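You operate a simulated robot arm through the tools that you are given. There is no shell and no other tool. Be economical: measure what you need, move in short steps, check, and stop when the job is done.

You are at the controls of a simulated robot arm. One attempt, no reset.

JOB
Stand each shaker in its colour's well and cork the cruet.

Only the result counts: the job must be done as asked and must still hold three seconds after the hand-in. Knocking over, shifting, dropping, spilling or breaking anything else fails it.

ROBOT AND FRAMES
A 6-joint arm with a two-finger parallel gripper, fixed in place. Base frame: the origin is at the foot of the arm, x ahead of it, y to its left, z up; the work surface is at about z = 77.5. Readings come in cm, degrees, newtons and seconds.
With the tool pointing down near the work surface it reaches from about 26 to 68 cm from the base axis. Its first joint turns from -66.0 to 66.0 degrees. Payload 2.9 kg.
The TCP is the grasp point between the finger pads, 3 cm short of the fingertips. In the tool frame z runs along the fingers and y along their closing line. Largest opening 11 cm; finger width 2, thickness 1; the body of the gripper, 4.8 by 11.2 cm, starts 5.5 cm behind the TCP.
Orientation is that of the tool frame in the base frame, as [roll, pitch, yaw] about the fixed x, y, z axes, in that order (R = Rz(yaw) Ry(pitch) Rx(roll)). With the fingers straight down and closing along the base's y, the tool's x points along the base's -x, its y along +y and its z along -z.

CONTROLS
- The arm moves only by the tool drive_tool. Its argument "commands" is a list of rows, each a list of 7 numbers: the shift along the tool's x, y, z in cm, then the turn, a rotation vector about the tool's x, y, z in degrees, then the closure in counts, from 0 (fully open) to 255 (shut). In form: [[x, y, z, wx, wy, wz, hand], ...]. A call has 1 to 20 rows; each row is the pose to reach, as a shift and turn from the pose commanded when the call began, along the tool's axes at that moment. A row lasts 0.2 s, in which the tool goes at most 5 cm and 8.6 degrees; a call with a longer step from one row to the next is refused whole, and so is a gripper value outside its range. Where a pose cannot be reached the arm comes as near as it can. A force on the tool above 90 N (or 10 N above the force at the start of the call, whichever is more), or a blocked arm, ends the call early, and 0.2 s more pass. The fingers move at their own pace (about 10.8 cm/s each) and stop on an object; they squeeze with about 43 N. The grip force told is the motor's: it shows also when the fingers shut on nothing. Time passes only in rows, and 0.2 s behind the last, so rows that repeat a pose let the fingers close. The reply holds the time, the measured pose of the TCP, the force on the tool along the base axes, the opening and the grip force, in the units named above and with some noise.
- Cameras (640 x 400 px; columns grow to the right, rows downward): "scene" is fixed at [7.53, 43.22, 138.28]; the picture's right is [-0.78, -0.63, 0.00], its down [-0.37, 0.45, -0.81] and it looks along [0.51, -0.63, -0.58] (base axes); focal length 337 px, centre (320, 200). "wrist" rides on the gripper at [7.2, 1.7, -10.3] in the tool frame; the picture's right is [-0.23, 0.97, 0.00], its down [-0.76, -0.18, -0.62] and it looks along [-0.61, -0.14, 0.78] (tool axes); focal length 222 px, centre (320, 200). There is no depth. A picture from a camera that has moved, and an enlarged one, comes with that camera's place and axes in the base frame and with its lens.
- grab_frame(camera): a new picture of that camera. The clock stands still meanwhile.
- close_up(camera, box): a new picture of the part [left, top, right, bottom] of that camera's present view, enlarged. The clock stands still meanwhile.
- finish_job(): hands the job in; it is judged then, once.

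Work in short steps. Places have to be worked out from the pictures, the camera data and where the tool is seen: move nearer, look again, correct. Check each grasp and each placing, and mend what went wrong. You have 120 turns and 84 pictures in all, those below and enlarged ones among them. Open the gripper and draw the arm clear of the work before you hand the job in, unless the task says otherwise; then end with one line.

The tools are called as name(argument=value, ...) on one line, values as JSON. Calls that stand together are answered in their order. drive_tool: Moves the arm, as the interface text tells. Its arguments: {"type":"object","properties":{"commands":{"type":"array"}},"required":["commands"]} The other tools are called the same way: grab_frame (camera) takes a picture; close_up (camera, box) takes an enlarged picture of a part of a camera's view; finish_job () hands the job in.

At the start:

```text
time_s: 0.0
tcp_pos: [39.25, -0.16, 115.7]
tool_rot: [180.0, -0.1, 179.9]
force: [0.2, 0.0, -0.4]
gripper_width: 10.97
gripper_force: 0.0
```

scene: 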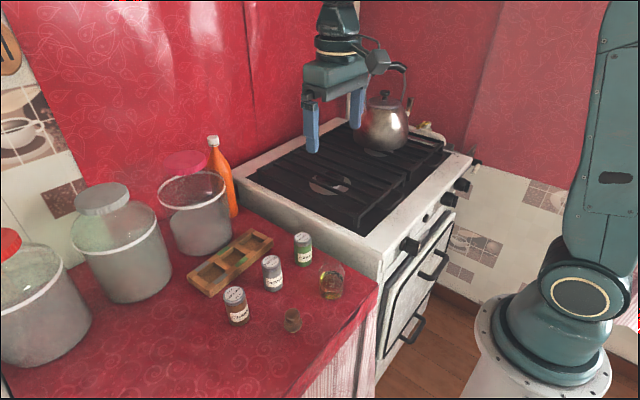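
wrist: 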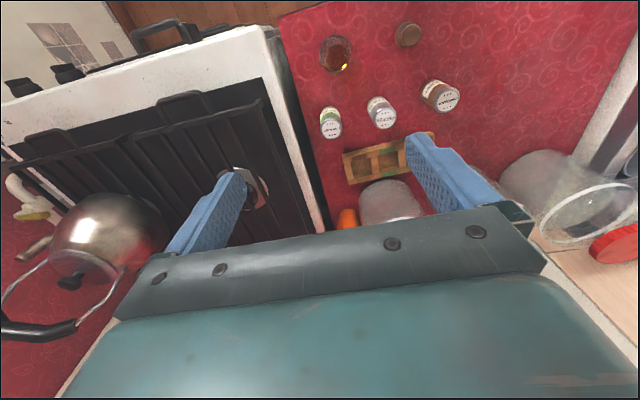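

I start with enlarged views of the shakers, rack, cruet and cork.

close_up(camera="scene", box=[180, 215, 360, 335])

close_up(camera="wrist", box=[290, 10, 480, 200])

```text
3.33 times, centred on (270, 275) of scene
camera zoom: at [7.53, 43.22, 138.28], right [-0.78, -0.63, 0.0], down [-0.37, 0.45, -0.81], along [0.51, -0.63, -0.58], focal length 1125 px, centre (487, -50)
```

zoom: 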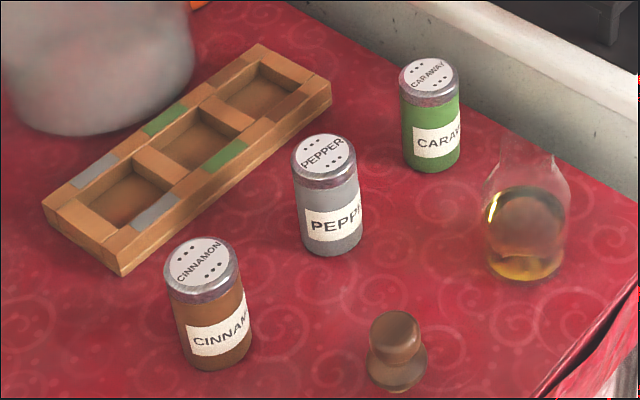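

```text
2.11 times, centred on (385, 105) of wrist
camera zoom: at [31.96, 1.67, 126.02], right [0.23, 0.97, 0.0], down [0.76, -0.18, 0.62], along [0.61, -0.14, -0.78], focal length 468 px, centre (183, 400)
```

zoom: 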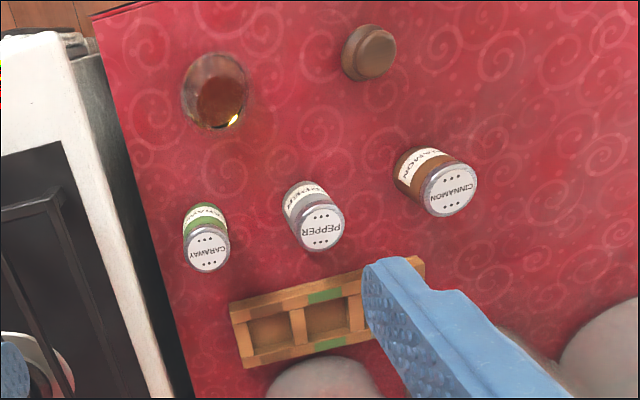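

Gray patches mark the near well, green the middle, and the far one is presumably brown. I estimate the cinnamon at (47,21), pepper (48,10), caraway (48,0), cruet (36.5,3) and cork (37,15). I'm moving nearer the cork and cruet for a better look.

drive_tool(commands=[[2, 2.5, 2, 0, 0, 0, 0], [4, 5, 4, 0, 0, 0, 0], [6, 7.5, 6, 0, 0, 0, 0], [7.25, 10.2, 7.7, 0, 0, 0, 0], [7.25, 10.2, 7.7, 0, 0, 0, 0]])

grab_frame(camera="wrist")

close_up(camera="scene", box=[270, 250, 360, 340])

```text
time_s: 1.2
tcp_pos: [32.05, 10.2, 108.0]
tool_rot: [179.9, 0.0, 180.0]
force: [0.0, 0.5, -0.1]
gripper_width: 11.0
gripper_force: 0.1
```

```text
79 pictures are left
camera wrist: at [24.69, 11.88, 118.3], right [0.23, 0.97, 0.0], down [0.76, -0.18, 0.62], along [0.61, -0.14, -0.78], focal length 222 px, centre (320, 200)
```

wrist: 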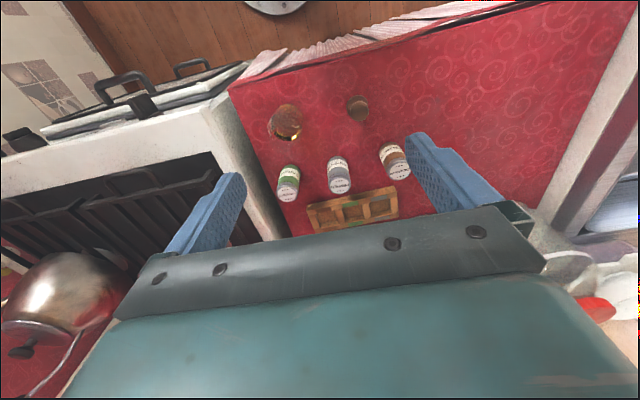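

```text
4.44 times, centred on (315, 295) of scene
camera zoom: at [7.53, 43.22, 138.28], right [-0.78, -0.63, 0.0], down [-0.37, 0.45, -0.81], along [0.51, -0.63, -0.58], focal length 1500 px, centre (342, -222)
```

zoom: 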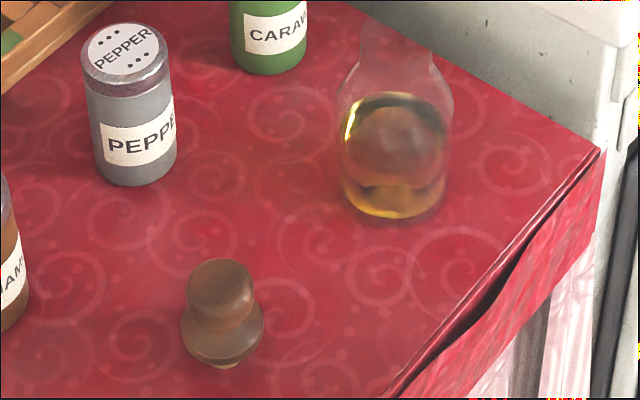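

close_up(camera="wrist", box=[250, 80, 410, 240])

close_up(camera="scene", box=[280, 300, 310, 340])

close_up(camera="scene", box=[310, 250, 355, 305])

```text
2.50 times, centred on (330, 160) of wrist
camera zoom: at [24.69, 11.88, 118.3], right [0.23, 0.97, 0.0], down [0.76, -0.18, 0.62], along [0.61, -0.14, -0.78], focal length 555 px, centre (295, 300)
```

zoom: 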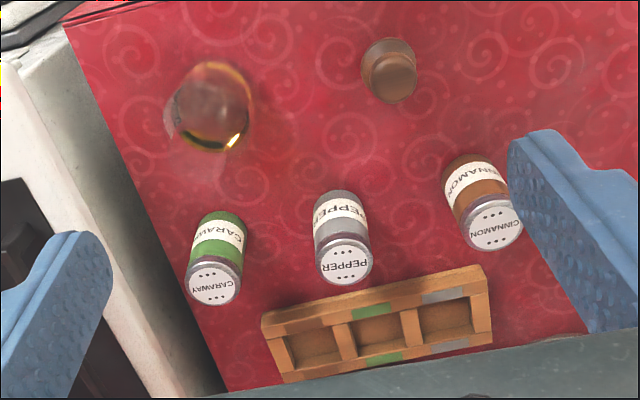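

```text
10.00 times, centred on (295, 320) of scene
camera zoom: at [7.53, 43.22, 138.28], right [-0.78, -0.63, 0.0], down [-0.37, 0.45, -0.81], along [0.51, -0.63, -0.58], focal length 3374 px, centre (570, -1000)
```

zoom: 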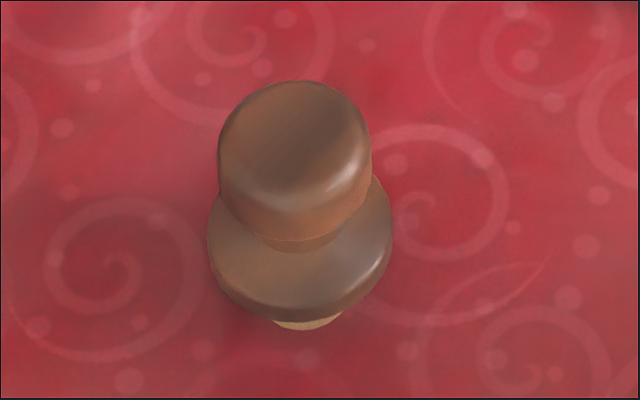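

```text
7.27 times, centred on (332, 278) of scene
camera zoom: at [7.53, 43.22, 138.28], right [-0.78, -0.63, 0.0], down [-0.37, 0.45, -0.81], along [0.51, -0.63, -0.58], focal length 2454 px, centre (229, -364)
```

zoom: 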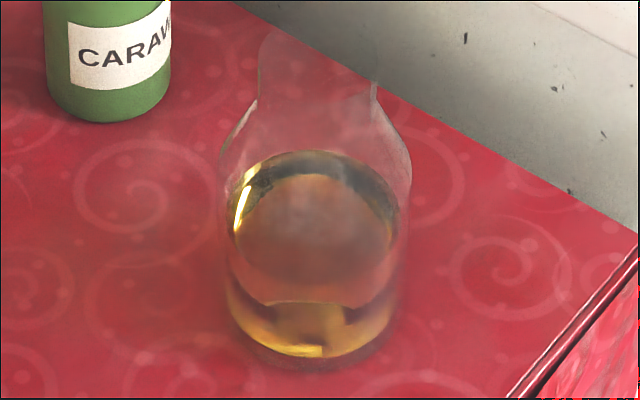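

The stopper stands plug-down, with its knob up. From the tops seen in both cameras I get: cinnamon (47.2,20.5), pepper (48.2,10.1), caraway (48.0,0.0), wells gray (59.8,17.7), green (60.4,11.3), brown (60.8,5.1). I go above the caraway first.

drive_tool(commands=[[-3.2, -2.04, 2.6, 0, 0, 0, 0], [-6.4, -4.08, 5.2, 0, 0, 0, 0], [-9.6, -6.12, 7.8, 0, 0, 0, 0], [-12.8, -8.16, 10.4, 0, 0, 0, 0], [-15.95, -10.2, 13, 0, 0, 0, 0], [-15.95, -10.2, 13, 0, 0, 0, 0]])

grab_frame(camera="wrist")

grab_frame(camera="scene")

```text
time_s: 2.6
tcp_pos: [47.94, -0.2, 94.97]
tool_rot: [-180.0, 0.1, 180.0]
force: [-0.2, 0.1, 0.1]
gripper_width: 10.99
gripper_force: 0.1
```

```text
74 pictures are left
camera wrist: at [40.7, 1.62, 105.29], right [0.23, 0.97, 0.0], down [0.76, -0.18, 0.62], along [0.61, -0.14, -0.78], focal length 222 px, centre (320, 200)
```

wrist: 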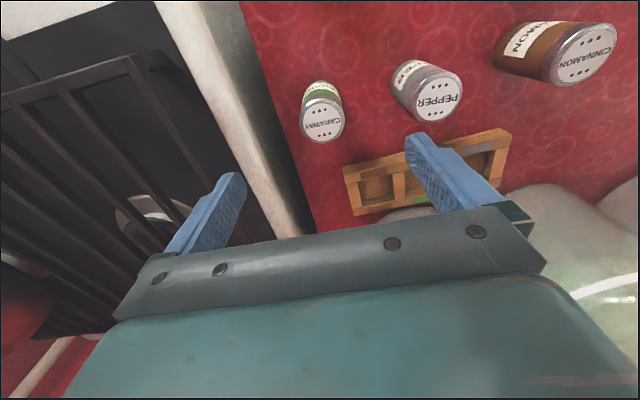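

```text
73 pictures are left
```

scene: 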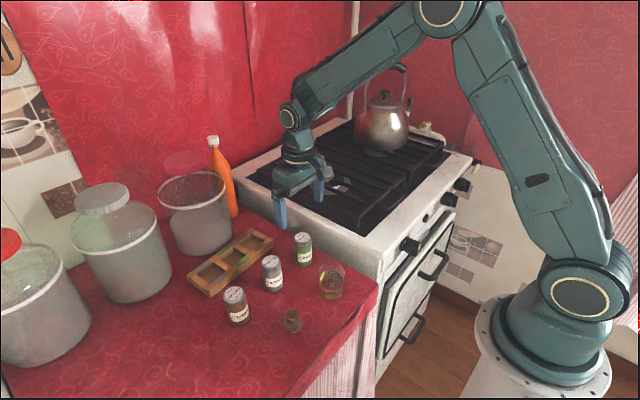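

The caraway top is at about (47.85,0.2). The stove edge is near y=-6.5, so I narrow the opening to about 7 cm and descend.

drive_tool(commands=[[0.1, 0.4, 2, 0, 0, 0, 93], [0.1, 0.4, 5, 0, 0, 0, 93], [0.1, 0.4, 8, 0, 0, 0, 93], [0.1, 0.4, 9, 0, 0, 0, 93]])

grab_frame(camera="wrist")

close_up(camera="scene", box=[220, 160, 380, 290])

```text
time_s: 3.6
tcp_pos: [47.84, 0.32, 86.08]
tool_rot: [-180.0, 0.0, -180.0]
force: [0.4, -0.4, 0.0]
gripper_width: 7.02
gripper_force: 0.0
```

```text
72 pictures are left
camera wrist: at [40.49, 2.07, 96.4], right [0.23, 0.97, 0.0], down [0.76, -0.18, 0.62], along [0.61, -0.14, -0.78], focal length 222 px, centre (320, 200)
```

wrist: 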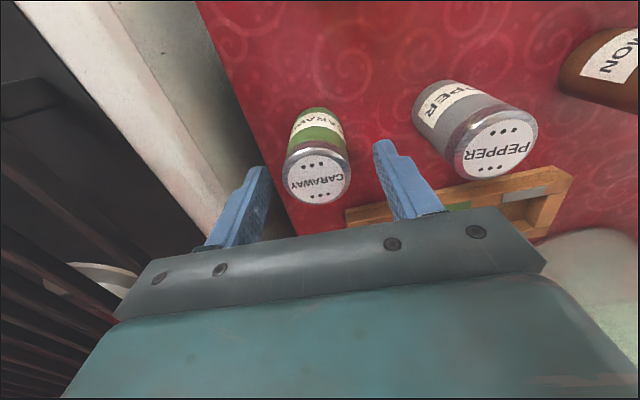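

```text
3.08 times, centred on (300, 225) of scene
camera zoom: at [7.53, 43.22, 138.28], right [-0.78, -0.63, 0.0], down [-0.37, 0.45, -0.81], along [0.51, -0.63, -0.58], focal length 1038 px, centre (382, 123)
```

zoom: 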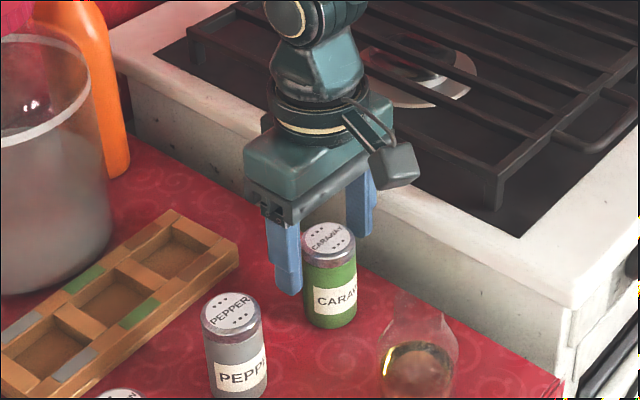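

Fingers straddle the caraway, centred within a few mm. I go down to z=84 and close.

drive_tool(commands=[[0.1, -0.1, 1.2, 0, 0, 0, 93], [0.1, -0.1, 2.1, 0, 0, 0, 93], [0.1, -0.1, 2.1, 0, 0, 0, 200], [0.1, -0.1, 2.1, 0, 0, 0, 255], [0.1, -0.1, 2.1, 0, 0, 0, 255]])

```text
time_s: 4.8
tcp_pos: [47.75, 0.17, 83.88]
tool_rot: [180.0, 0.0, -179.9]
force: [1.1, -0.2, -0.3]
gripper_width: 4.09
gripper_force: 43.1
```

Gripped at 4.09 cm. I lift 10 cm, then move above the green well.

drive_tool(commands=[[0, 0, -3, 0, 0, 0, 255], [0, 0, -6.5, 0, 0, 0, 255], [0, 0, -10, 0, 0, 0, 255], [-3.1, 2.8, -10, 0, 0, 0, 255], [-6.3, 5.6, -10, 0, 0, 0, 255], [-9.5, 8.4, -10, 0, 0, 0, 255], [-12.6, 11.1, -10, 0, 0, 0, 255], [-12.6, 11.1, -10, 0, 0, 0, 255]])

grab_frame(camera="wrist")

close_up(camera="scene", box=[140, 120, 340, 300])

```text
time_s: 6.6
tcp_pos: [60.47, 11.74, 93.84]
tool_rot: [-179.9, -0.1, -179.9]
force: [0.4, 0.2, 0.0]
gripper_width: 0.02
gripper_force: 37.8
```

```text
70 pictures are left
camera wrist: at [53.11, 13.5, 104.24], right [0.23, 0.97, 0.0], down [0.76, -0.18, 0.62], along [0.61, -0.14, -0.78], focal length 222 px, centre (320, 200)
```

wrist: 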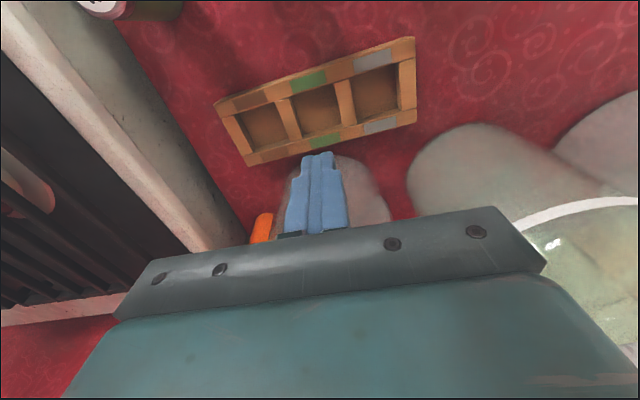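

```text
2.22 times, centred on (240, 210) of scene
camera zoom: at [7.53, 43.22, 138.28], right [-0.78, -0.63, 0.0], down [-0.37, 0.45, -0.81], along [0.51, -0.63, -0.58], focal length 750 px, centre (498, 178)
```

zoom: 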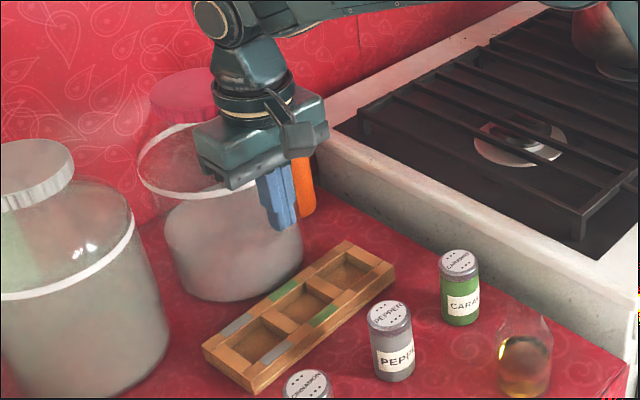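

The shaker slipped out of the grip on the lift, because I held it too high on the cap. It still stands where it was. While I'm here I look closely at the rack, then regrip lower.

close_up(camera="wrist", box=[200, 25, 430, 175])

close_up(camera="scene", box=[180, 220, 330, 310])

```text
2.67 times, centred on (315, 100) of wrist
camera zoom: at [53.11, 13.5, 104.24], right [0.23, 0.97, 0.0], down [0.76, -0.18, 0.62], along [0.61, -0.14, -0.78], focal length 592 px, centre (333, 467)
```

zoom: 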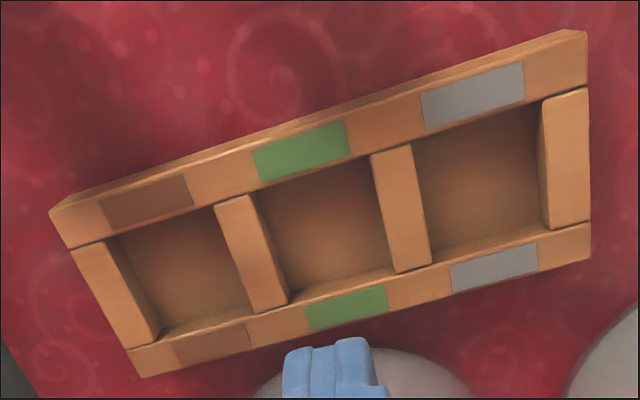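

```text
4.27 times, centred on (255, 265) of scene
camera zoom: at [7.53, 43.22, 138.28], right [-0.78, -0.63, 0.0], down [-0.37, 0.45, -0.81], along [0.51, -0.63, -0.58], focal length 1440 px, centre (597, -77)
```

zoom: 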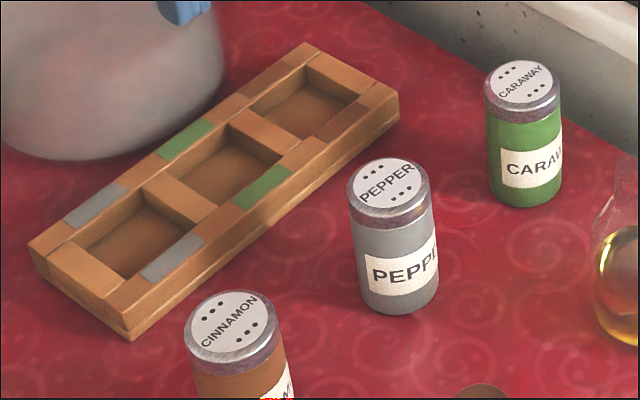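

The rack top is near z=79.4, the wells are about 4.6 cm wide, and the brown patches are on the stove-side well. I return above the caraway with the fingers opened to 7 cm.

drive_tool(commands=[[3.1, -2.8, 0, 0, 0, 0, 93], [6.3, -5.6, 0, 0, 0, 0, 93], [9.5, -8.4, 0, 0, 0, 0, 93], [12.6, -11.1, 0, 0, 0, 0, 93], [12.6, -11.1, 3, 0, 0, 0, 93], [12.6, -11.1, 6, 0, 0, 0, 93], [12.6, -11.1, 6, 0, 0, 0, 93]])

grab_frame(camera="wrist")

```text
time_s: 8.2
tcp_pos: [47.63, 0.24, 87.82]
tool_rot: [180.0, 0.0, 179.9]
force: [-0.7, -0.3, 0.9]
gripper_width: 6.99
gripper_force: 0.1
```

```text
66 pictures are left
camera wrist: at [40.5, 2.0, 98.18], right [0.23, 0.97, 0.0], down [0.76, -0.18, 0.62], along [0.61, -0.14, -0.78], focal length 222 px, centre (320, 200)
```

wrist: 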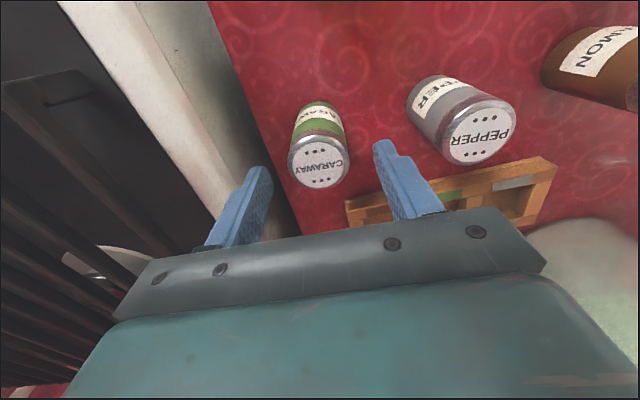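

Still centred. I descend to z=82, grip, and lift slowly by 2 cm as a check.

drive_tool(commands=[[0, 0.1, 2, 0, 0, 0, 93], [0, 0.1, 4, 0, 0, 0, 93], [0, 0.1, 5.8, 0, 0, 0, 93], [0, 0.1, 5.8, 0, 0, 0, 255], [0, 0.1, 5.8, 0, 0, 0, 255], [0, 0.1, 5.8, 0, 0, 0, 255], [0, 0.1, 5.2, 0, 0, 0, 255], [0, 0.1, 4.6, 0, 0, 0, 255], [0, 0.1, 4.0, 0, 0, 0, 255]])

grab_frame(camera="wrist")

```text
time_s: 10.2
tcp_pos: [47.73, 0.43, 83.85]
tool_rot: [-180.0, 0.0, 180.0]
force: [0.2, 0.0, -0.3]
gripper_width: 4.06
gripper_force: 42.9
```

```text
65 pictures are left
camera wrist: at [40.46, 2.15, 94.2], right [0.23, 0.97, 0.0], down [0.76, -0.18, 0.62], along [0.61, -0.14, -0.78], focal length 222 px, centre (320, 200)
```

wrist: 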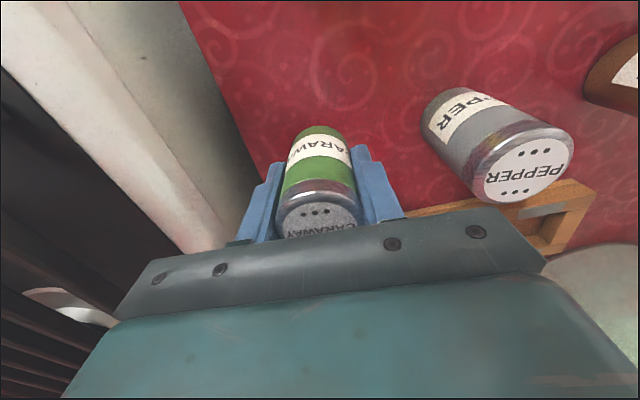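

It seems to be rising with the gripper. I lift further and look from the scene camera.

drive_tool(commands=[[0, 0, -1, 0, 0, 0, 255], [0, 0, -2, 0, 0, 0, 255], [0, 0, -3.5, 0, 0, 0, 255], [0, 0, -5, 0, 0, 0, 255], [0, 0, -6.5, 0, 0, 0, 255], [0, 0, -8, 0, 0, 0, 255]])

close_up(camera="scene", box=[220, 140, 380, 290])

```text
time_s: 11.6
tcp_pos: [47.84, 0.17, 91.85]
tool_rot: [180.0, -0.1, -180.0]
force: [0.7, -0.3, -0.7]
gripper_width: 4.08
gripper_force: 42.5
```

```text
2.67 times, centred on (300, 215) of scene
camera zoom: at [7.53, 43.22, 138.28], right [-0.78, -0.63, 0.0], down [-0.37, 0.45, -0.81], along [0.51, -0.63, -0.58], focal length 900 px, centre (373, 160)
```

zoom: 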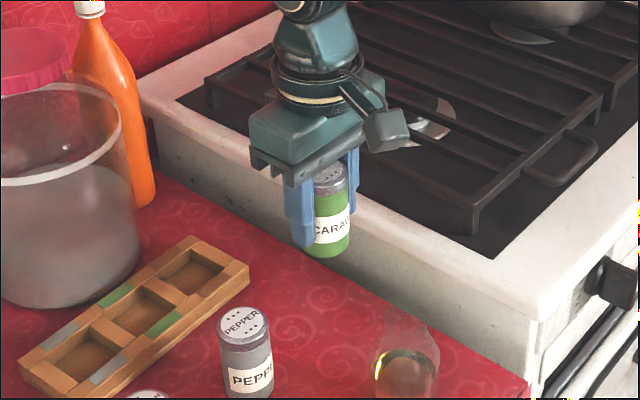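

It's held firmly. I move slowly over the green well.

drive_tool(commands=[[-1.5, 1.4, -1, 0, 0, 0, 255], [-3.5, 3.2, -1.5, 0, 0, 0, 255], [-5.8, 5.2, -2, 0, 0, 0, 255], [-8.2, 7.3, -2, 0, 0, 0, 255], [-10.5, 9.4, -2, 0, 0, 0, 255], [-12, 10.7, -1, 0, 0, 0, 255], [-12.65, 11.3, 0, 0, 0, 0, 255], [-12.65, 11.3, 0, 0, 0, 0, 255], [-12.65, 11.3, 0, 0, 0, 0, 255]])

grab_frame(camera="wrist")

close_up(camera="scene", box=[170, 180, 310, 305])

```text
time_s: 13.6
tcp_pos: [60.41, 11.6, 91.74]
tool_rot: [-180.0, 0.0, -180.0]
force: [0.2, -0.5, -0.4]
gripper_width: 4.1
gripper_force: 42.7
```

```text
63 pictures are left
camera wrist: at [53.16, 13.31, 102.18], right [0.23, 0.97, 0.0], down [0.76, -0.18, 0.62], along [0.61, -0.14, -0.78], focal length 222 px, centre (320, 200)
```

wrist: 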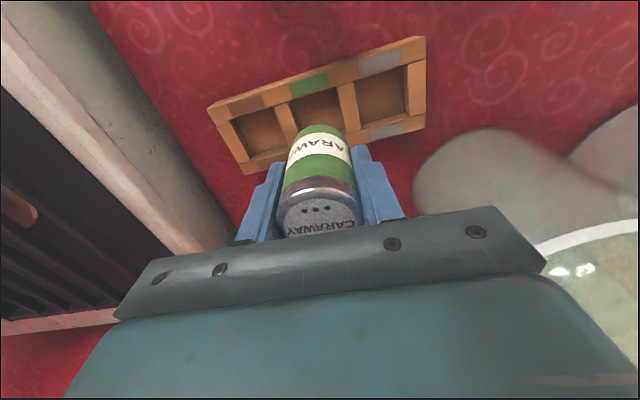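

```text
3.20 times, centred on (240, 242) of scene
camera zoom: at [7.53, 43.22, 138.28], right [-0.78, -0.63, 0.0], down [-0.37, 0.45, -0.81], along [0.51, -0.63, -0.58], focal length 1080 px, centre (576, 64)
```

zoom: 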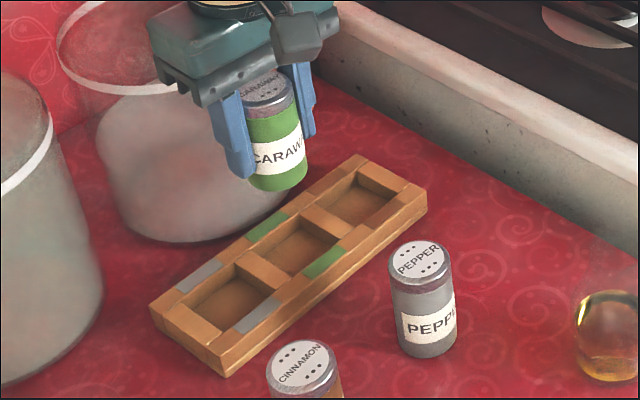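

The alignment looks plausible. I descend until the shaker's foot is about 2 cm above the rack, and check there.

drive_tool(commands=[[0, 0, 1.5, 0, 0, 0, 255], [0, 0, 3, 0, 0, 0, 255], [0, 0, 4.5, 0, 0, 0, 255], [0, 0, 5.5, 0, 0, 0, 255], [0, 0, 5.5, 0, 0, 0, 255]])

close_up(camera="wrist", box=[160, 40, 480, 240])

close_up(camera="scene", box=[170, 180, 310, 305])

```text
time_s: 14.8
tcp_pos: [60.38, 11.63, 86.35]
tool_rot: [-180.0, 0.0, 179.9]
force: [0.4, 0.5, -0.3]
gripper_width: 4.08
gripper_force: 43.1
```

```text
2.00 times, centred on (320, 140) of wrist
camera zoom: at [53.09, 13.42, 96.69], right [0.23, 0.97, 0.0], down [0.76, -0.18, 0.62], along [0.61, -0.14, -0.78], focal length 444 px, centre (320, 320)
```

zoom: 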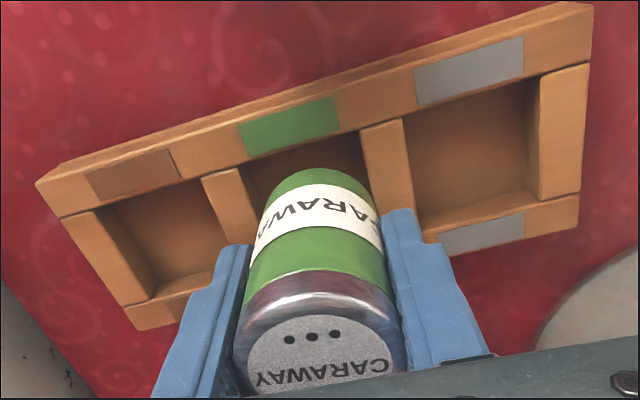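

```text
3.20 times, centred on (240, 242) of scene
camera zoom: at [7.53, 43.22, 138.28], right [-0.78, -0.63, 0.0], down [-0.37, 0.45, -0.81], along [0.51, -0.63, -0.58], focal length 1080 px, centre (576, 64)
```

zoom: 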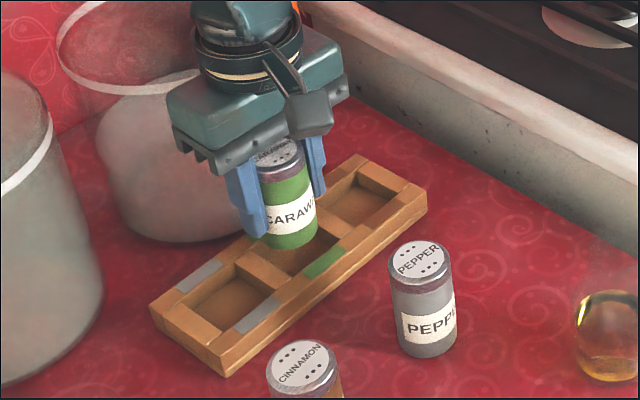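

Shaker and well centre agree to about 2 mm. I nudge x by +0.15 and lower the foot just inside the rim, watching force.

drive_tool(commands=[[-0.15, 0, 0.5, 0, 0, 0, 255], [-0.15, 0, 1.2, 0, 0, 0, 255], [-0.15, 0, 1.8, 0, 0, 0, 255], [-0.15, 0, 2.4, 0, 0, 0, 255], [-0.15, 0, 2.8, 0, 0, 0, 255]])

close_up(camera="scene", box=[170, 180, 310, 305])

close_up(camera="wrist", box=[160, 40, 480, 240])

```text
time_s: 16.0
tcp_pos: [60.41, 11.63, 83.43]
tool_rot: [180.0, -0.1, 180.0]
force: [-0.1, -0.4, -0.3]
gripper_width: 4.11
gripper_force: 43.5
```

```text
3.20 times, centred on (240, 242) of scene
camera zoom: at [7.53, 43.22, 138.28], right [-0.78, -0.63, 0.0], down [-0.37, 0.45, -0.81], along [0.51, -0.63, -0.58], focal length 1080 px, centre (576, 64)
```

zoom: 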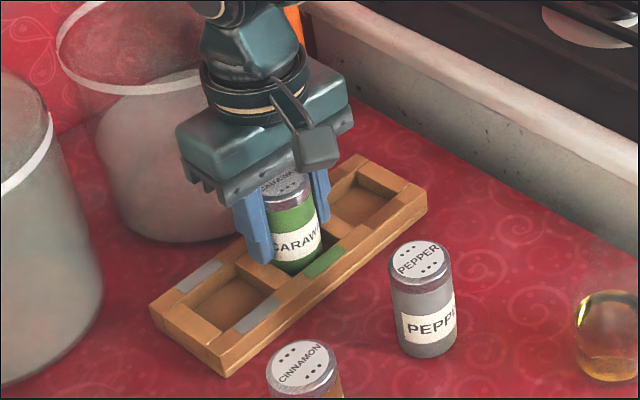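

```text
2.00 times, centred on (320, 140) of wrist
camera zoom: at [53.2, 13.36, 93.88], right [0.23, 0.97, 0.0], down [0.76, -0.18, 0.62], along [0.61, -0.14, -0.78], focal length 444 px, centre (320, 320)
```

zoom: 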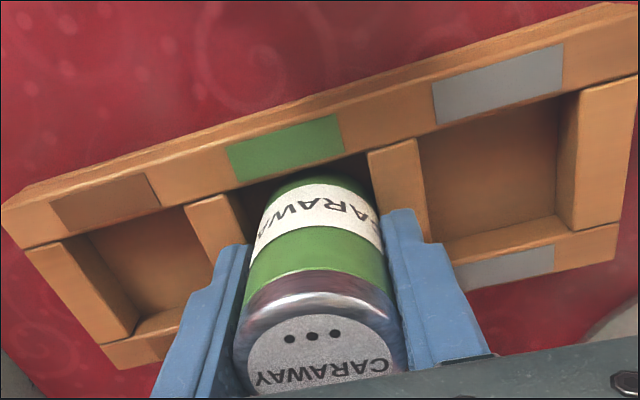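

The foot is inside the well without contact. I lower in small steps to the floor.

drive_tool(commands=[[0, 0, 0.3, 0, 0, 0, 255], [0, 0, 0.6, 0, 0, 0, 255], [0, 0, 0.8, 0, 0, 0, 255]])

close_up(camera="wrist", box=[200, 90, 440, 240])

```text
time_s: 16.8
tcp_pos: [60.65, 11.62, 83.05]
tool_rot: [179.9, 0.4, 180.0]
force: [-7.4, -1.1, 31.1]
gripper_width: 4.12
gripper_force: 42.8
```

```text
2.67 times, centred on (320, 165) of wrist
camera zoom: at [53.28, 13.36, 93.41], right [0.23, 0.97, 0.0], down [0.76, -0.18, 0.63], along [0.61, -0.14, -0.78], focal length 592 px, centre (320, 293)
```

zoom: 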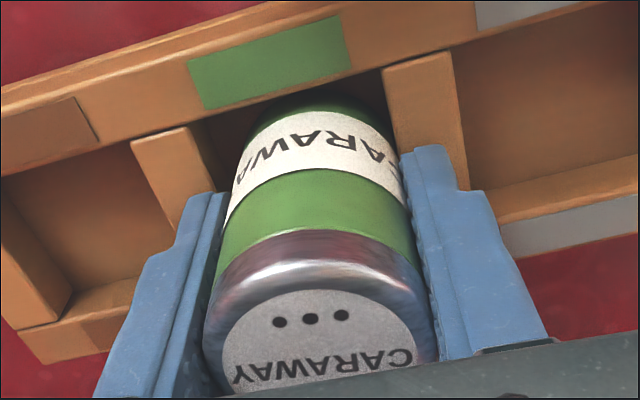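

There is contact at z≈83.05, which puts the foot at about 78.5. I relieve the push and check from the scene camera whether it's in the well.

drive_tool(commands=[[0, 0, -0.3, 0, 0, 0, 255], [0, 0, -0.3, 0, 0, 0, 255]])

close_up(camera="scene", box=[205, 205, 275, 275])

```text
time_s: 17.4
tcp_pos: [60.74, 11.6, 83.07]
tool_rot: [179.9, 0.3, -180.0]
force: [6.3, 2.8, 17.6]
gripper_width: 4.08
gripper_force: 42.3
```

```text
5.71 times, centred on (240, 240) of scene
camera zoom: at [7.51, 43.22, 138.28], right [-0.78, -0.63, 0.0], down [-0.37, 0.45, -0.81], along [0.51, -0.63, -0.58], focal length 1928 px, centre (777, -29)
```

zoom: 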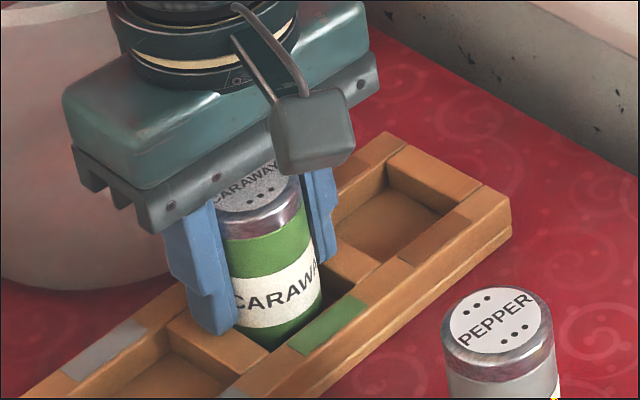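

The shaker sits in the green well. I ease up slightly, open to about 5.6 cm and rise.

drive_tool(commands=[[0, 0, -0.1, 0, 0, 0, 255], [0, 0, -0.1, 0, 0, 0, 125], [0, 0, -0.1, 0, 0, 0, 125], [0, 0, -0.1, 0, 0, 0, 125], [0, 0, -1.5, 0, 0, 0, 125], [0, 0, -4, 0, 0, 0, 125], [0, 0, -7, 0, 0, 0, 125], [0, 0, -10, 0, 0, 0, 125]])

grab_frame(camera="wrist")

close_up(camera="scene", box=[180, 200, 320, 320])

```text
time_s: 19.2
tcp_pos: [60.52, 11.7, 93.05]
tool_rot: [180.0, 0.1, -180.0]
force: [0.2, -0.3, 0.3]
gripper_width: 5.62
gripper_force: 0.1
```

```text
55 pictures are left
camera wrist: at [53.23, 13.44, 103.41], right [0.23, 0.97, 0.0], down [0.76, -0.18, 0.62], along [0.61, -0.14, -0.78], focal length 222 px, centre (320, 200)
```

wrist: 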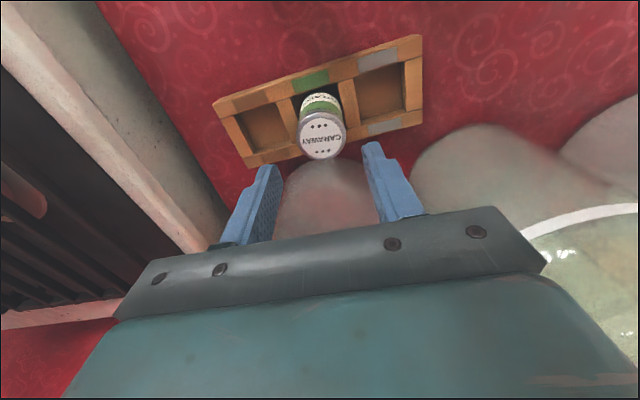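

```text
3.33 times, centred on (250, 260) of scene
camera zoom: at [7.53, 43.22, 138.28], right [-0.78, -0.63, 0.0], down [-0.37, 0.45, -0.81], along [0.51, -0.63, -0.58], focal length 1125 px, centre (553, 0)
```

zoom: 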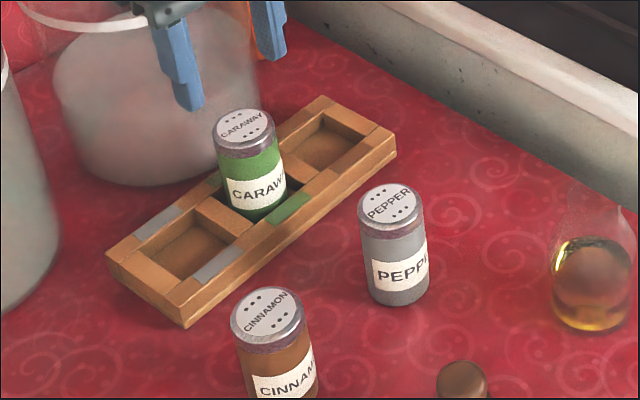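

The caraway stands in the green well. Next is the pepper: I move above it.

drive_tool(commands=[[4, -0.5, 0, 0, 0, 0, 93], [8, -1, 0, 0, 0, 0, 93], [12.35, -1.55, 0, 0, 0, 0, 93], [12.35, -1.55, 3, 0, 0, 0, 93], [12.35, -1.55, 5, 0, 0, 0, 93], [12.35, -1.55, 5, 0, 0, 0, 93]])

grab_frame(camera="wrist")

```text
time_s: 20.6
tcp_pos: [48.04, 10.04, 87.89]
tool_rot: [179.9, 0.0, -179.9]
force: [-0.1, 0.2, 0.3]
gripper_width: 7.0
gripper_force: 0.0
```

```text
53 pictures are left
camera wrist: at [40.8, 11.83, 98.27], right [0.23, 0.97, 0.0], down [0.76, -0.18, 0.62], along [0.61, -0.14, -0.78], focal length 222 px, centre (320, 200)
```

wrist: 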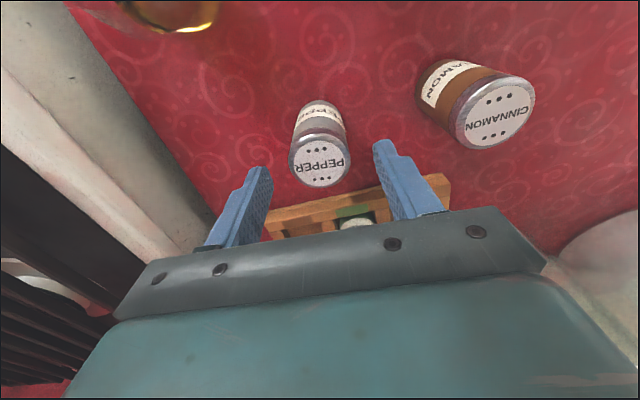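

It sits in the same spot between the fingers as the caraway did. I descend, grip and lift.

drive_tool(commands=[[0, 0.1, 2, 0, 0, 0, 93], [0, 0.1, 4, 0, 0, 0, 93], [0, 0.1, 5.8, 0, 0, 0, 93], [0, 0.1, 5.8, 0, 0, 0, 255], [0, 0.1, 5.8, 0, 0, 0, 255], [0, 0.1, 5.8, 0, 0, 0, 255], [0, 0.1, 5.2, 0, 0, 0, 255], [0, 0.1, 4.2, 0, 0, 0, 255], [0, 0.1, 3, 0, 0, 0, 255], [0, 0.1, 1, 0, 0, 0, 255], [0, 0.1, -1, 0, 0, 0, 255], [0, 0.1, -3, 0, 0, 0, 255], [0, 0.1, -5, 0, 0, 0, 255], [0, 0.1, -7, 0, 0, 0, 255]])

grab_frame(camera="wrist")

```text
time_s: 23.6
tcp_pos: [48.12, 10.04, 95.02]
tool_rot: [180.0, 0.0, 180.0]
force: [-0.1, -0.8, 0.2]
gripper_width: 4.1
gripper_force: 43.5
```

```text
52 pictures are left
camera wrist: at [40.83, 11.81, 105.43], right [0.23, 0.97, 0.0], down [0.76, -0.18, 0.62], along [0.61, -0.14, -0.78], focal length 222 px, centre (320, 200)
```

wrist: 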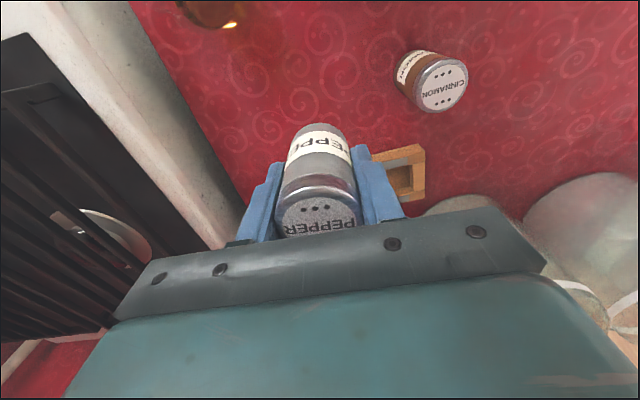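

The pepper is held. I move over the gray well (about 60.15,17.9) and partway down.

drive_tool(commands=[[-1.5, 1, 0, 0, 0, 0, 255], [-4, 2.6, 0, 0, 0, 0, 255], [-6.5, 4.2, 0, 0, 0, 0, 255], [-9, 5.8, 0, 0, 0, 0, 255], [-11, 7.1, 0, 0, 0, 0, 255], [-12.05, 7.85, 0, 0, 0, 0, 255], [-12.05, 7.85, 1, 0, 0, 0, 255], [-12.05, 7.85, 3, 0, 0, 0, 255], [-12.05, 7.85, 5, 0, 0, 0, 255], [-12.05, 7.85, 7, 0, 0, 0, 255], [-12.05, 7.85, 8.3, 0, 0, 0, 255], [-12.05, 7.85, 8.3, 0, 0, 0, 255]])

close_up(camera="wrist", box=[160, 40, 480, 240])

close_up(camera="scene", box=[170, 180, 310, 305])

```text
time_s: 26.2
tcp_pos: [60.29, 18.11, 86.62]
tool_rot: [-180.0, 0.0, -180.0]
force: [0.6, 0.2, -0.7]
gripper_width: 4.11
gripper_force: 43.2
```

```text
2.00 times, centred on (320, 140) of wrist
camera zoom: at [52.99, 19.73, 96.96], right [0.23, 0.97, 0.0], down [0.76, -0.18, 0.62], along [0.61, -0.14, -0.78], focal length 444 px, centre (320, 320)
```

zoom: 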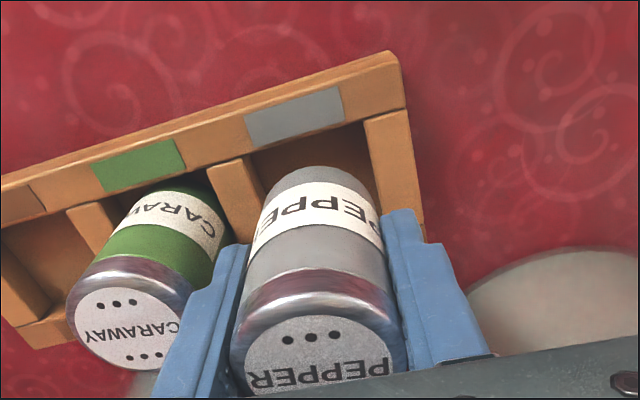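

```text
3.20 times, centred on (240, 242) of scene
camera zoom: at [7.53, 43.22, 138.28], right [-0.78, -0.63, 0.0], down [-0.37, 0.45, -0.81], along [0.51, -0.63, -0.58], focal length 1080 px, centre (576, 64)
```

zoom: 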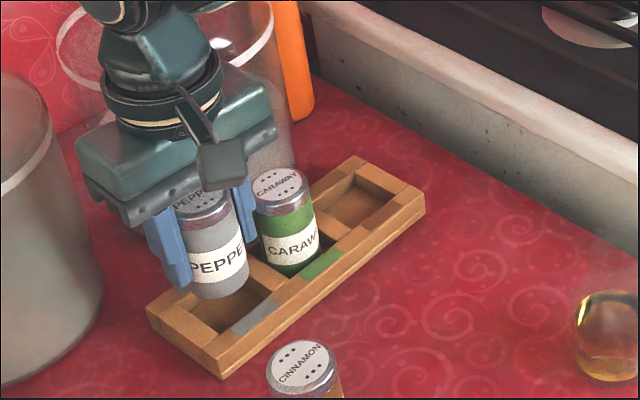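

Aligned within about 1–2 mm. I lower into the gray well.

drive_tool(commands=[[-0.1, 0.1, 0.8, 0, 0, 0, 255], [-0.1, 0.1, 1.6, 0, 0, 0, 255], [-0.1, 0.1, 2.2, 0, 0, 0, 255], [-0.1, 0.1, 2.8, 0, 0, 0, 255], [-0.1, 0.1, 3.1, 0, 0, 0, 255], [-0.1, 0.1, 3.4, 0, 0, 0, 255]])

close_up(camera="scene", box=[170, 180, 310, 305])

close_up(camera="wrist", box=[160, 40, 480, 240])

```text
time_s: 27.6
tcp_pos: [60.27, 18.15, 83.37]
tool_rot: [179.9, 0.0, -180.0]
force: [-0.2, 0.9, -1.0]
gripper_width: 4.08
gripper_force: 43.2
```

```text
3.20 times, centred on (240, 242) of scene
camera zoom: at [7.53, 43.22, 138.28], right [-0.78, -0.63, 0.0], down [-0.37, 0.45, -0.81], along [0.51, -0.63, -0.58], focal length 1080 px, centre (576, 64)
```

zoom: 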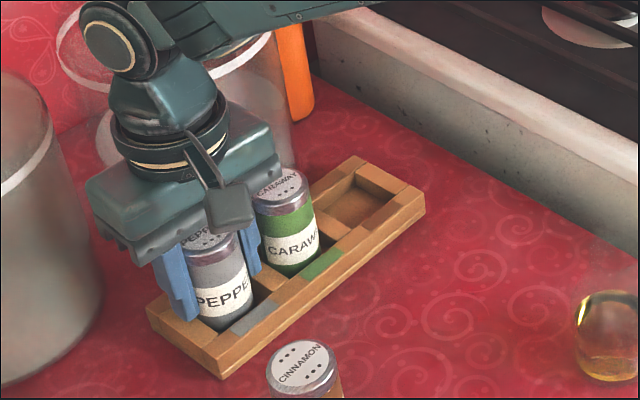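

```text
2.00 times, centred on (320, 140) of wrist
camera zoom: at [53.05, 19.93, 93.73], right [0.23, 0.97, 0.0], down [0.76, -0.18, 0.62], along [0.61, -0.14, -0.78], focal length 444 px, centre (320, 320)
```

zoom: 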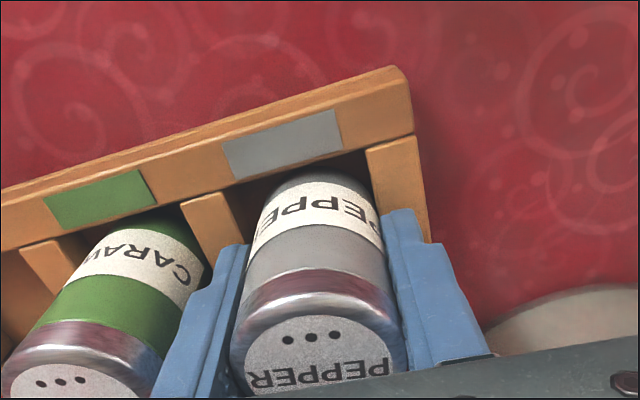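

It's in the well, not yet on the floor. I lower the last 3 mm, open modestly to 5.2 cm and rise.

drive_tool(commands=[[0, 0, 0.2, 0, 0, 0, 255], [0, 0, 0.35, 0, 0, 0, 255], [0, 0, 0.35, 0, 0, 0, 255]])

```text
time_s: 28.4
tcp_pos: [60.3, 18.14, 83.05]
tool_rot: [179.9, 0.0, -180.0]
force: [-0.4, -0.7, 0.5]
gripper_width: 4.08
gripper_force: 43.0
```

drive_tool(commands=[[0, 0, 0.15, 0, 0, 0, 255], [0, 0, 0.3, 0, 0, 0, 255]])

```text
time_s: 29.0
tcp_pos: [60.51, 18.18, 82.99]
tool_rot: [179.9, 0.2, -180.0]
force: [-10.0, -2.3, 24.2]
gripper_width: 4.09
gripper_force: 43.3
```

Floor contact felt (24 N). I ease off, open to 5.2 cm and rise.

drive_tool(commands=[[0, 0, -0.25, 0, 0, 0, 255], [0, 0, -0.3, 0, 0, 0, 134], [0, 0, -0.3, 0, 0, 0, 134], [0, 0, -0.3, 0, 0, 0, 134], [0, 0, -1.5, 0, 0, 0, 134], [0, 0, -4, 0, 0, 0, 134], [0, 0, -7, 0, 0, 0, 134], [0, 0, -10, 0, 0, 0, 134]])

grab_frame(camera="wrist")

close_up(camera="scene", box=[180, 200, 320, 340])

```text
time_s: 30.8
tcp_pos: [60.22, 18.19, 92.85]
tool_rot: [180.0, 0.0, 180.0]
force: [-0.3, 1.1, 0.1]
gripper_width: 5.22
gripper_force: 0.0
```

```text
47 pictures are left
camera wrist: at [52.92, 19.98, 103.32], right [0.23, 0.97, 0.0], down [0.76, -0.18, 0.62], along [0.61, -0.14, -0.78], focal length 222 px, centre (320, 200)
```

wrist: 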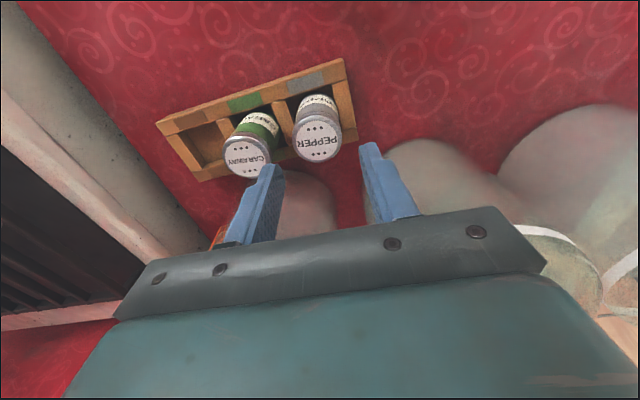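

```text
2.86 times, centred on (250, 270) of scene
camera zoom: at [7.53, 43.22, 138.28], right [-0.78, -0.63, 0.0], down [-0.37, 0.45, -0.81], along [0.51, -0.63, -0.58], focal length 964 px, centre (520, 0)
```

zoom: 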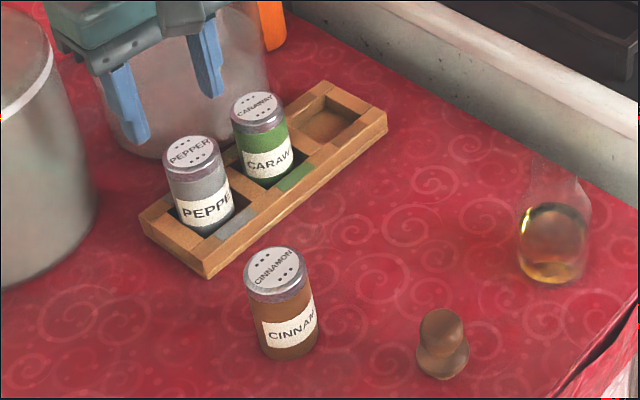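

The pepper stands in the gray well. Now I go above the cinnamon.

drive_tool(commands=[[4, 0.8, 0, 0, 0, 0, 93], [8, 1.6, 0, 0, 0, 0, 93], [12.9, 2.35, 0, 0, 0, 0, 93], [12.9, 2.35, 2.5, 0, 0, 0, 93], [12.9, 2.35, 5, 0, 0, 0, 93], [12.9, 2.35, 5, 0, 0, 0, 93]])

grab_frame(camera="wrist")

```text
time_s: 32.2
tcp_pos: [47.44, 20.57, 87.7]
tool_rot: [180.0, 0.0, 180.0]
force: [0.5, -0.5, -0.7]
gripper_width: 7.0
gripper_force: 0.1
```

```text
45 pictures are left
camera wrist: at [40.19, 22.25, 98.07], right [0.23, 0.97, 0.0], down [0.76, -0.18, 0.62], along [0.61, -0.14, -0.78], focal length 222 px, centre (320, 200)
```

wrist: 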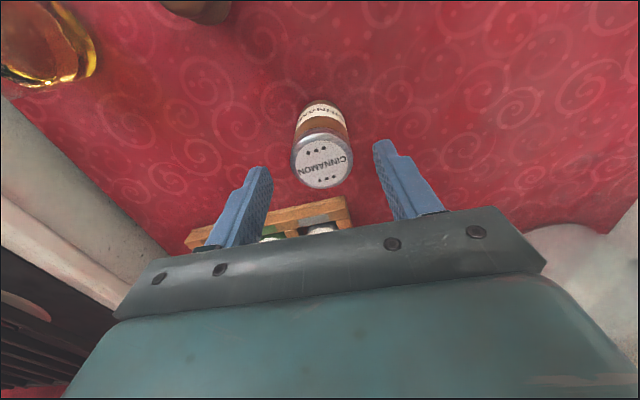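

Centred as before. I descend, grip and lift.

drive_tool(commands=[[0, 0.2, 2, 0, 0, 0, 93], [0, 0.2, 4, 0, 0, 0, 93], [0, 0.2, 5.8, 0, 0, 0, 93], [0, 0.2, 5.8, 0, 0, 0, 255], [0, 0.2, 5.8, 0, 0, 0, 255], [0, 0.2, 5.8, 0, 0, 0, 255], [0, 0.2, 5.2, 0, 0, 0, 255], [0, 0.2, 4.2, 0, 0, 0, 255], [0, 0.2, 3, 0, 0, 0, 255], [0, 0.2, 1, 0, 0, 0, 255], [0, 0.2, -1, 0, 0, 0, 255], [0, 0.2, -3, 0, 0, 0, 255], [0, 0.2, -5, 0, 0, 0, 255], [0, 0.2, -7.2, 0, 0, 0, 255]])

grab_frame(camera="wrist")

```text
time_s: 35.2
tcp_pos: [47.32, 20.63, 94.76]
tool_rot: [180.0, 0.0, 179.9]
force: [0.1, -0.2, 0.3]
gripper_width: 4.07
gripper_force: 42.9
```

```text
44 pictures are left
camera wrist: at [40.07, 22.39, 105.12], right [0.23, 0.97, 0.0], down [0.76, -0.18, 0.62], along [0.61, -0.14, -0.78], focal length 222 px, centre (320, 200)
```

wrist: 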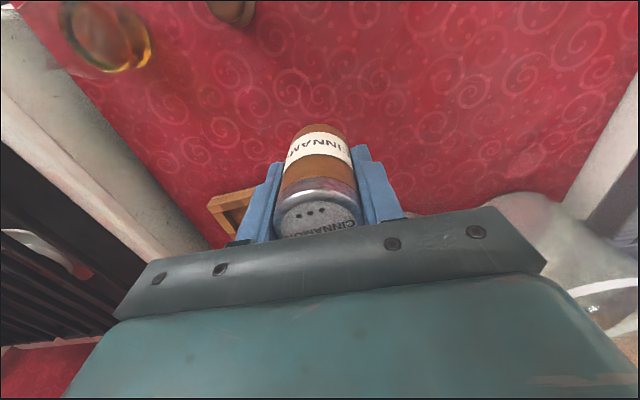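

Held. I carry it over the brown well (about 61.0,5.3) and partway down.

drive_tool(commands=[[-1, -1.2, 0, 0, 0, 0, 255], [-3, -3.4, 0, 0, 0, 0, 255], [-5.2, -5.9, 0, 0, 0, 0, 255], [-7.4, -8.4, 0, 0, 0, 0, 255], [-9.6, -10.9, 0, 0, 0, 0, 255], [-11.8, -13.3, 0, 0, 0, 0, 255], [-13.2, -14.8, 0, 0, 0, 0, 255], [-13.7, -15.4, 0, 0, 0, 0, 255], [-13.7, -15.4, 0, 0, 0, 0, 255], [-13.7, -15.4, 2, 0, 0, 0, 255], [-13.7, -15.4, 4, 0, 0, 0, 255], [-13.7, -15.4, 6, 0, 0, 0, 255], [-13.7, -15.4, 7.8, 0, 0, 0, 255], [-13.7, -15.4, 7.8, 0, 0, 0, 255]])

close_up(camera="wrist", box=[160, 40, 480, 240])

close_up(camera="scene", box=[170, 180, 310, 305])

```text
time_s: 38.2
tcp_pos: [61.06, 5.2, 87.06]
tool_rot: [-179.9, 0.0, -180.0]
force: [0.4, 0.2, -1.5]
gripper_width: 4.08
gripper_force: 43.0
```

```text
2.00 times, centred on (320, 140) of wrist
camera zoom: at [53.8, 7.0, 97.49], right [0.23, 0.97, 0.0], down [0.76, -0.18, 0.62], along [0.61, -0.14, -0.78], focal length 444 px, centre (320, 320)
```

zoom: 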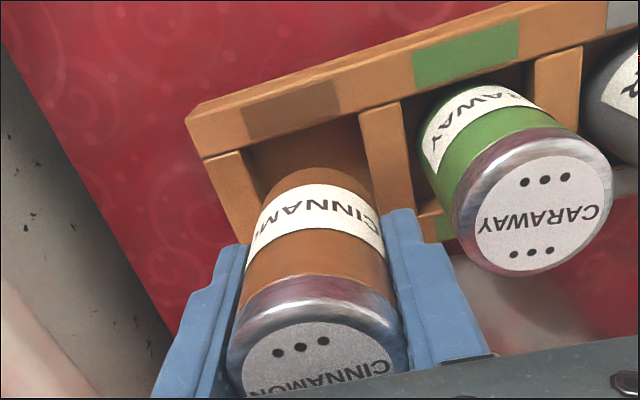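

```text
3.20 times, centred on (240, 242) of scene
camera zoom: at [7.53, 43.22, 138.28], right [-0.78, -0.63, 0.0], down [-0.37, 0.45, -0.81], along [0.51, -0.63, -0.58], focal length 1080 px, centre (576, 64)
```

zoom: 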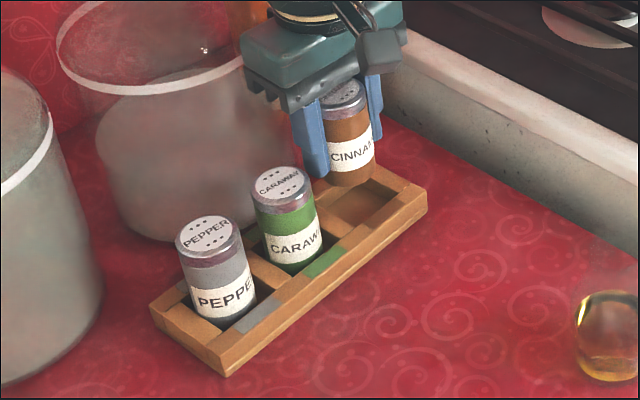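

Aligned: the well centre is about (60.95,5.3). I lower into the well.

drive_tool(commands=[[0.05, 0.05, 0.8, 0, 0, 0, 255], [0.05, 0.05, 1.6, 0, 0, 0, 255], [0.05, 0.05, 2.2, 0, 0, 0, 255], [0.05, 0.05, 2.8, 0, 0, 0, 255], [0.05, 0.05, 3.3, 0, 0, 0, 255], [0.05, 0.05, 3.7, 0, 0, 0, 255]])

close_up(camera="scene", box=[190, 180, 310, 285])

```text
time_s: 39.6
tcp_pos: [61.12, 5.31, 83.48]
tool_rot: [-180.0, 0.0, 180.0]
force: [-0.2, -1.1, -0.4]
gripper_width: 4.1
gripper_force: 42.8
```

```text
3.81 times, centred on (250, 232) of scene
camera zoom: at [7.53, 43.22, 138.28], right [-0.78, -0.63, 0.0], down [-0.37, 0.45, -0.81], along [0.51, -0.63, -0.58], focal length 1286 px, centre (587, 76)
```

zoom: 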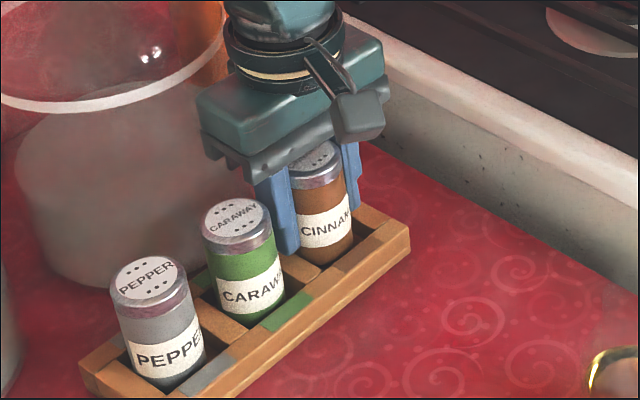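

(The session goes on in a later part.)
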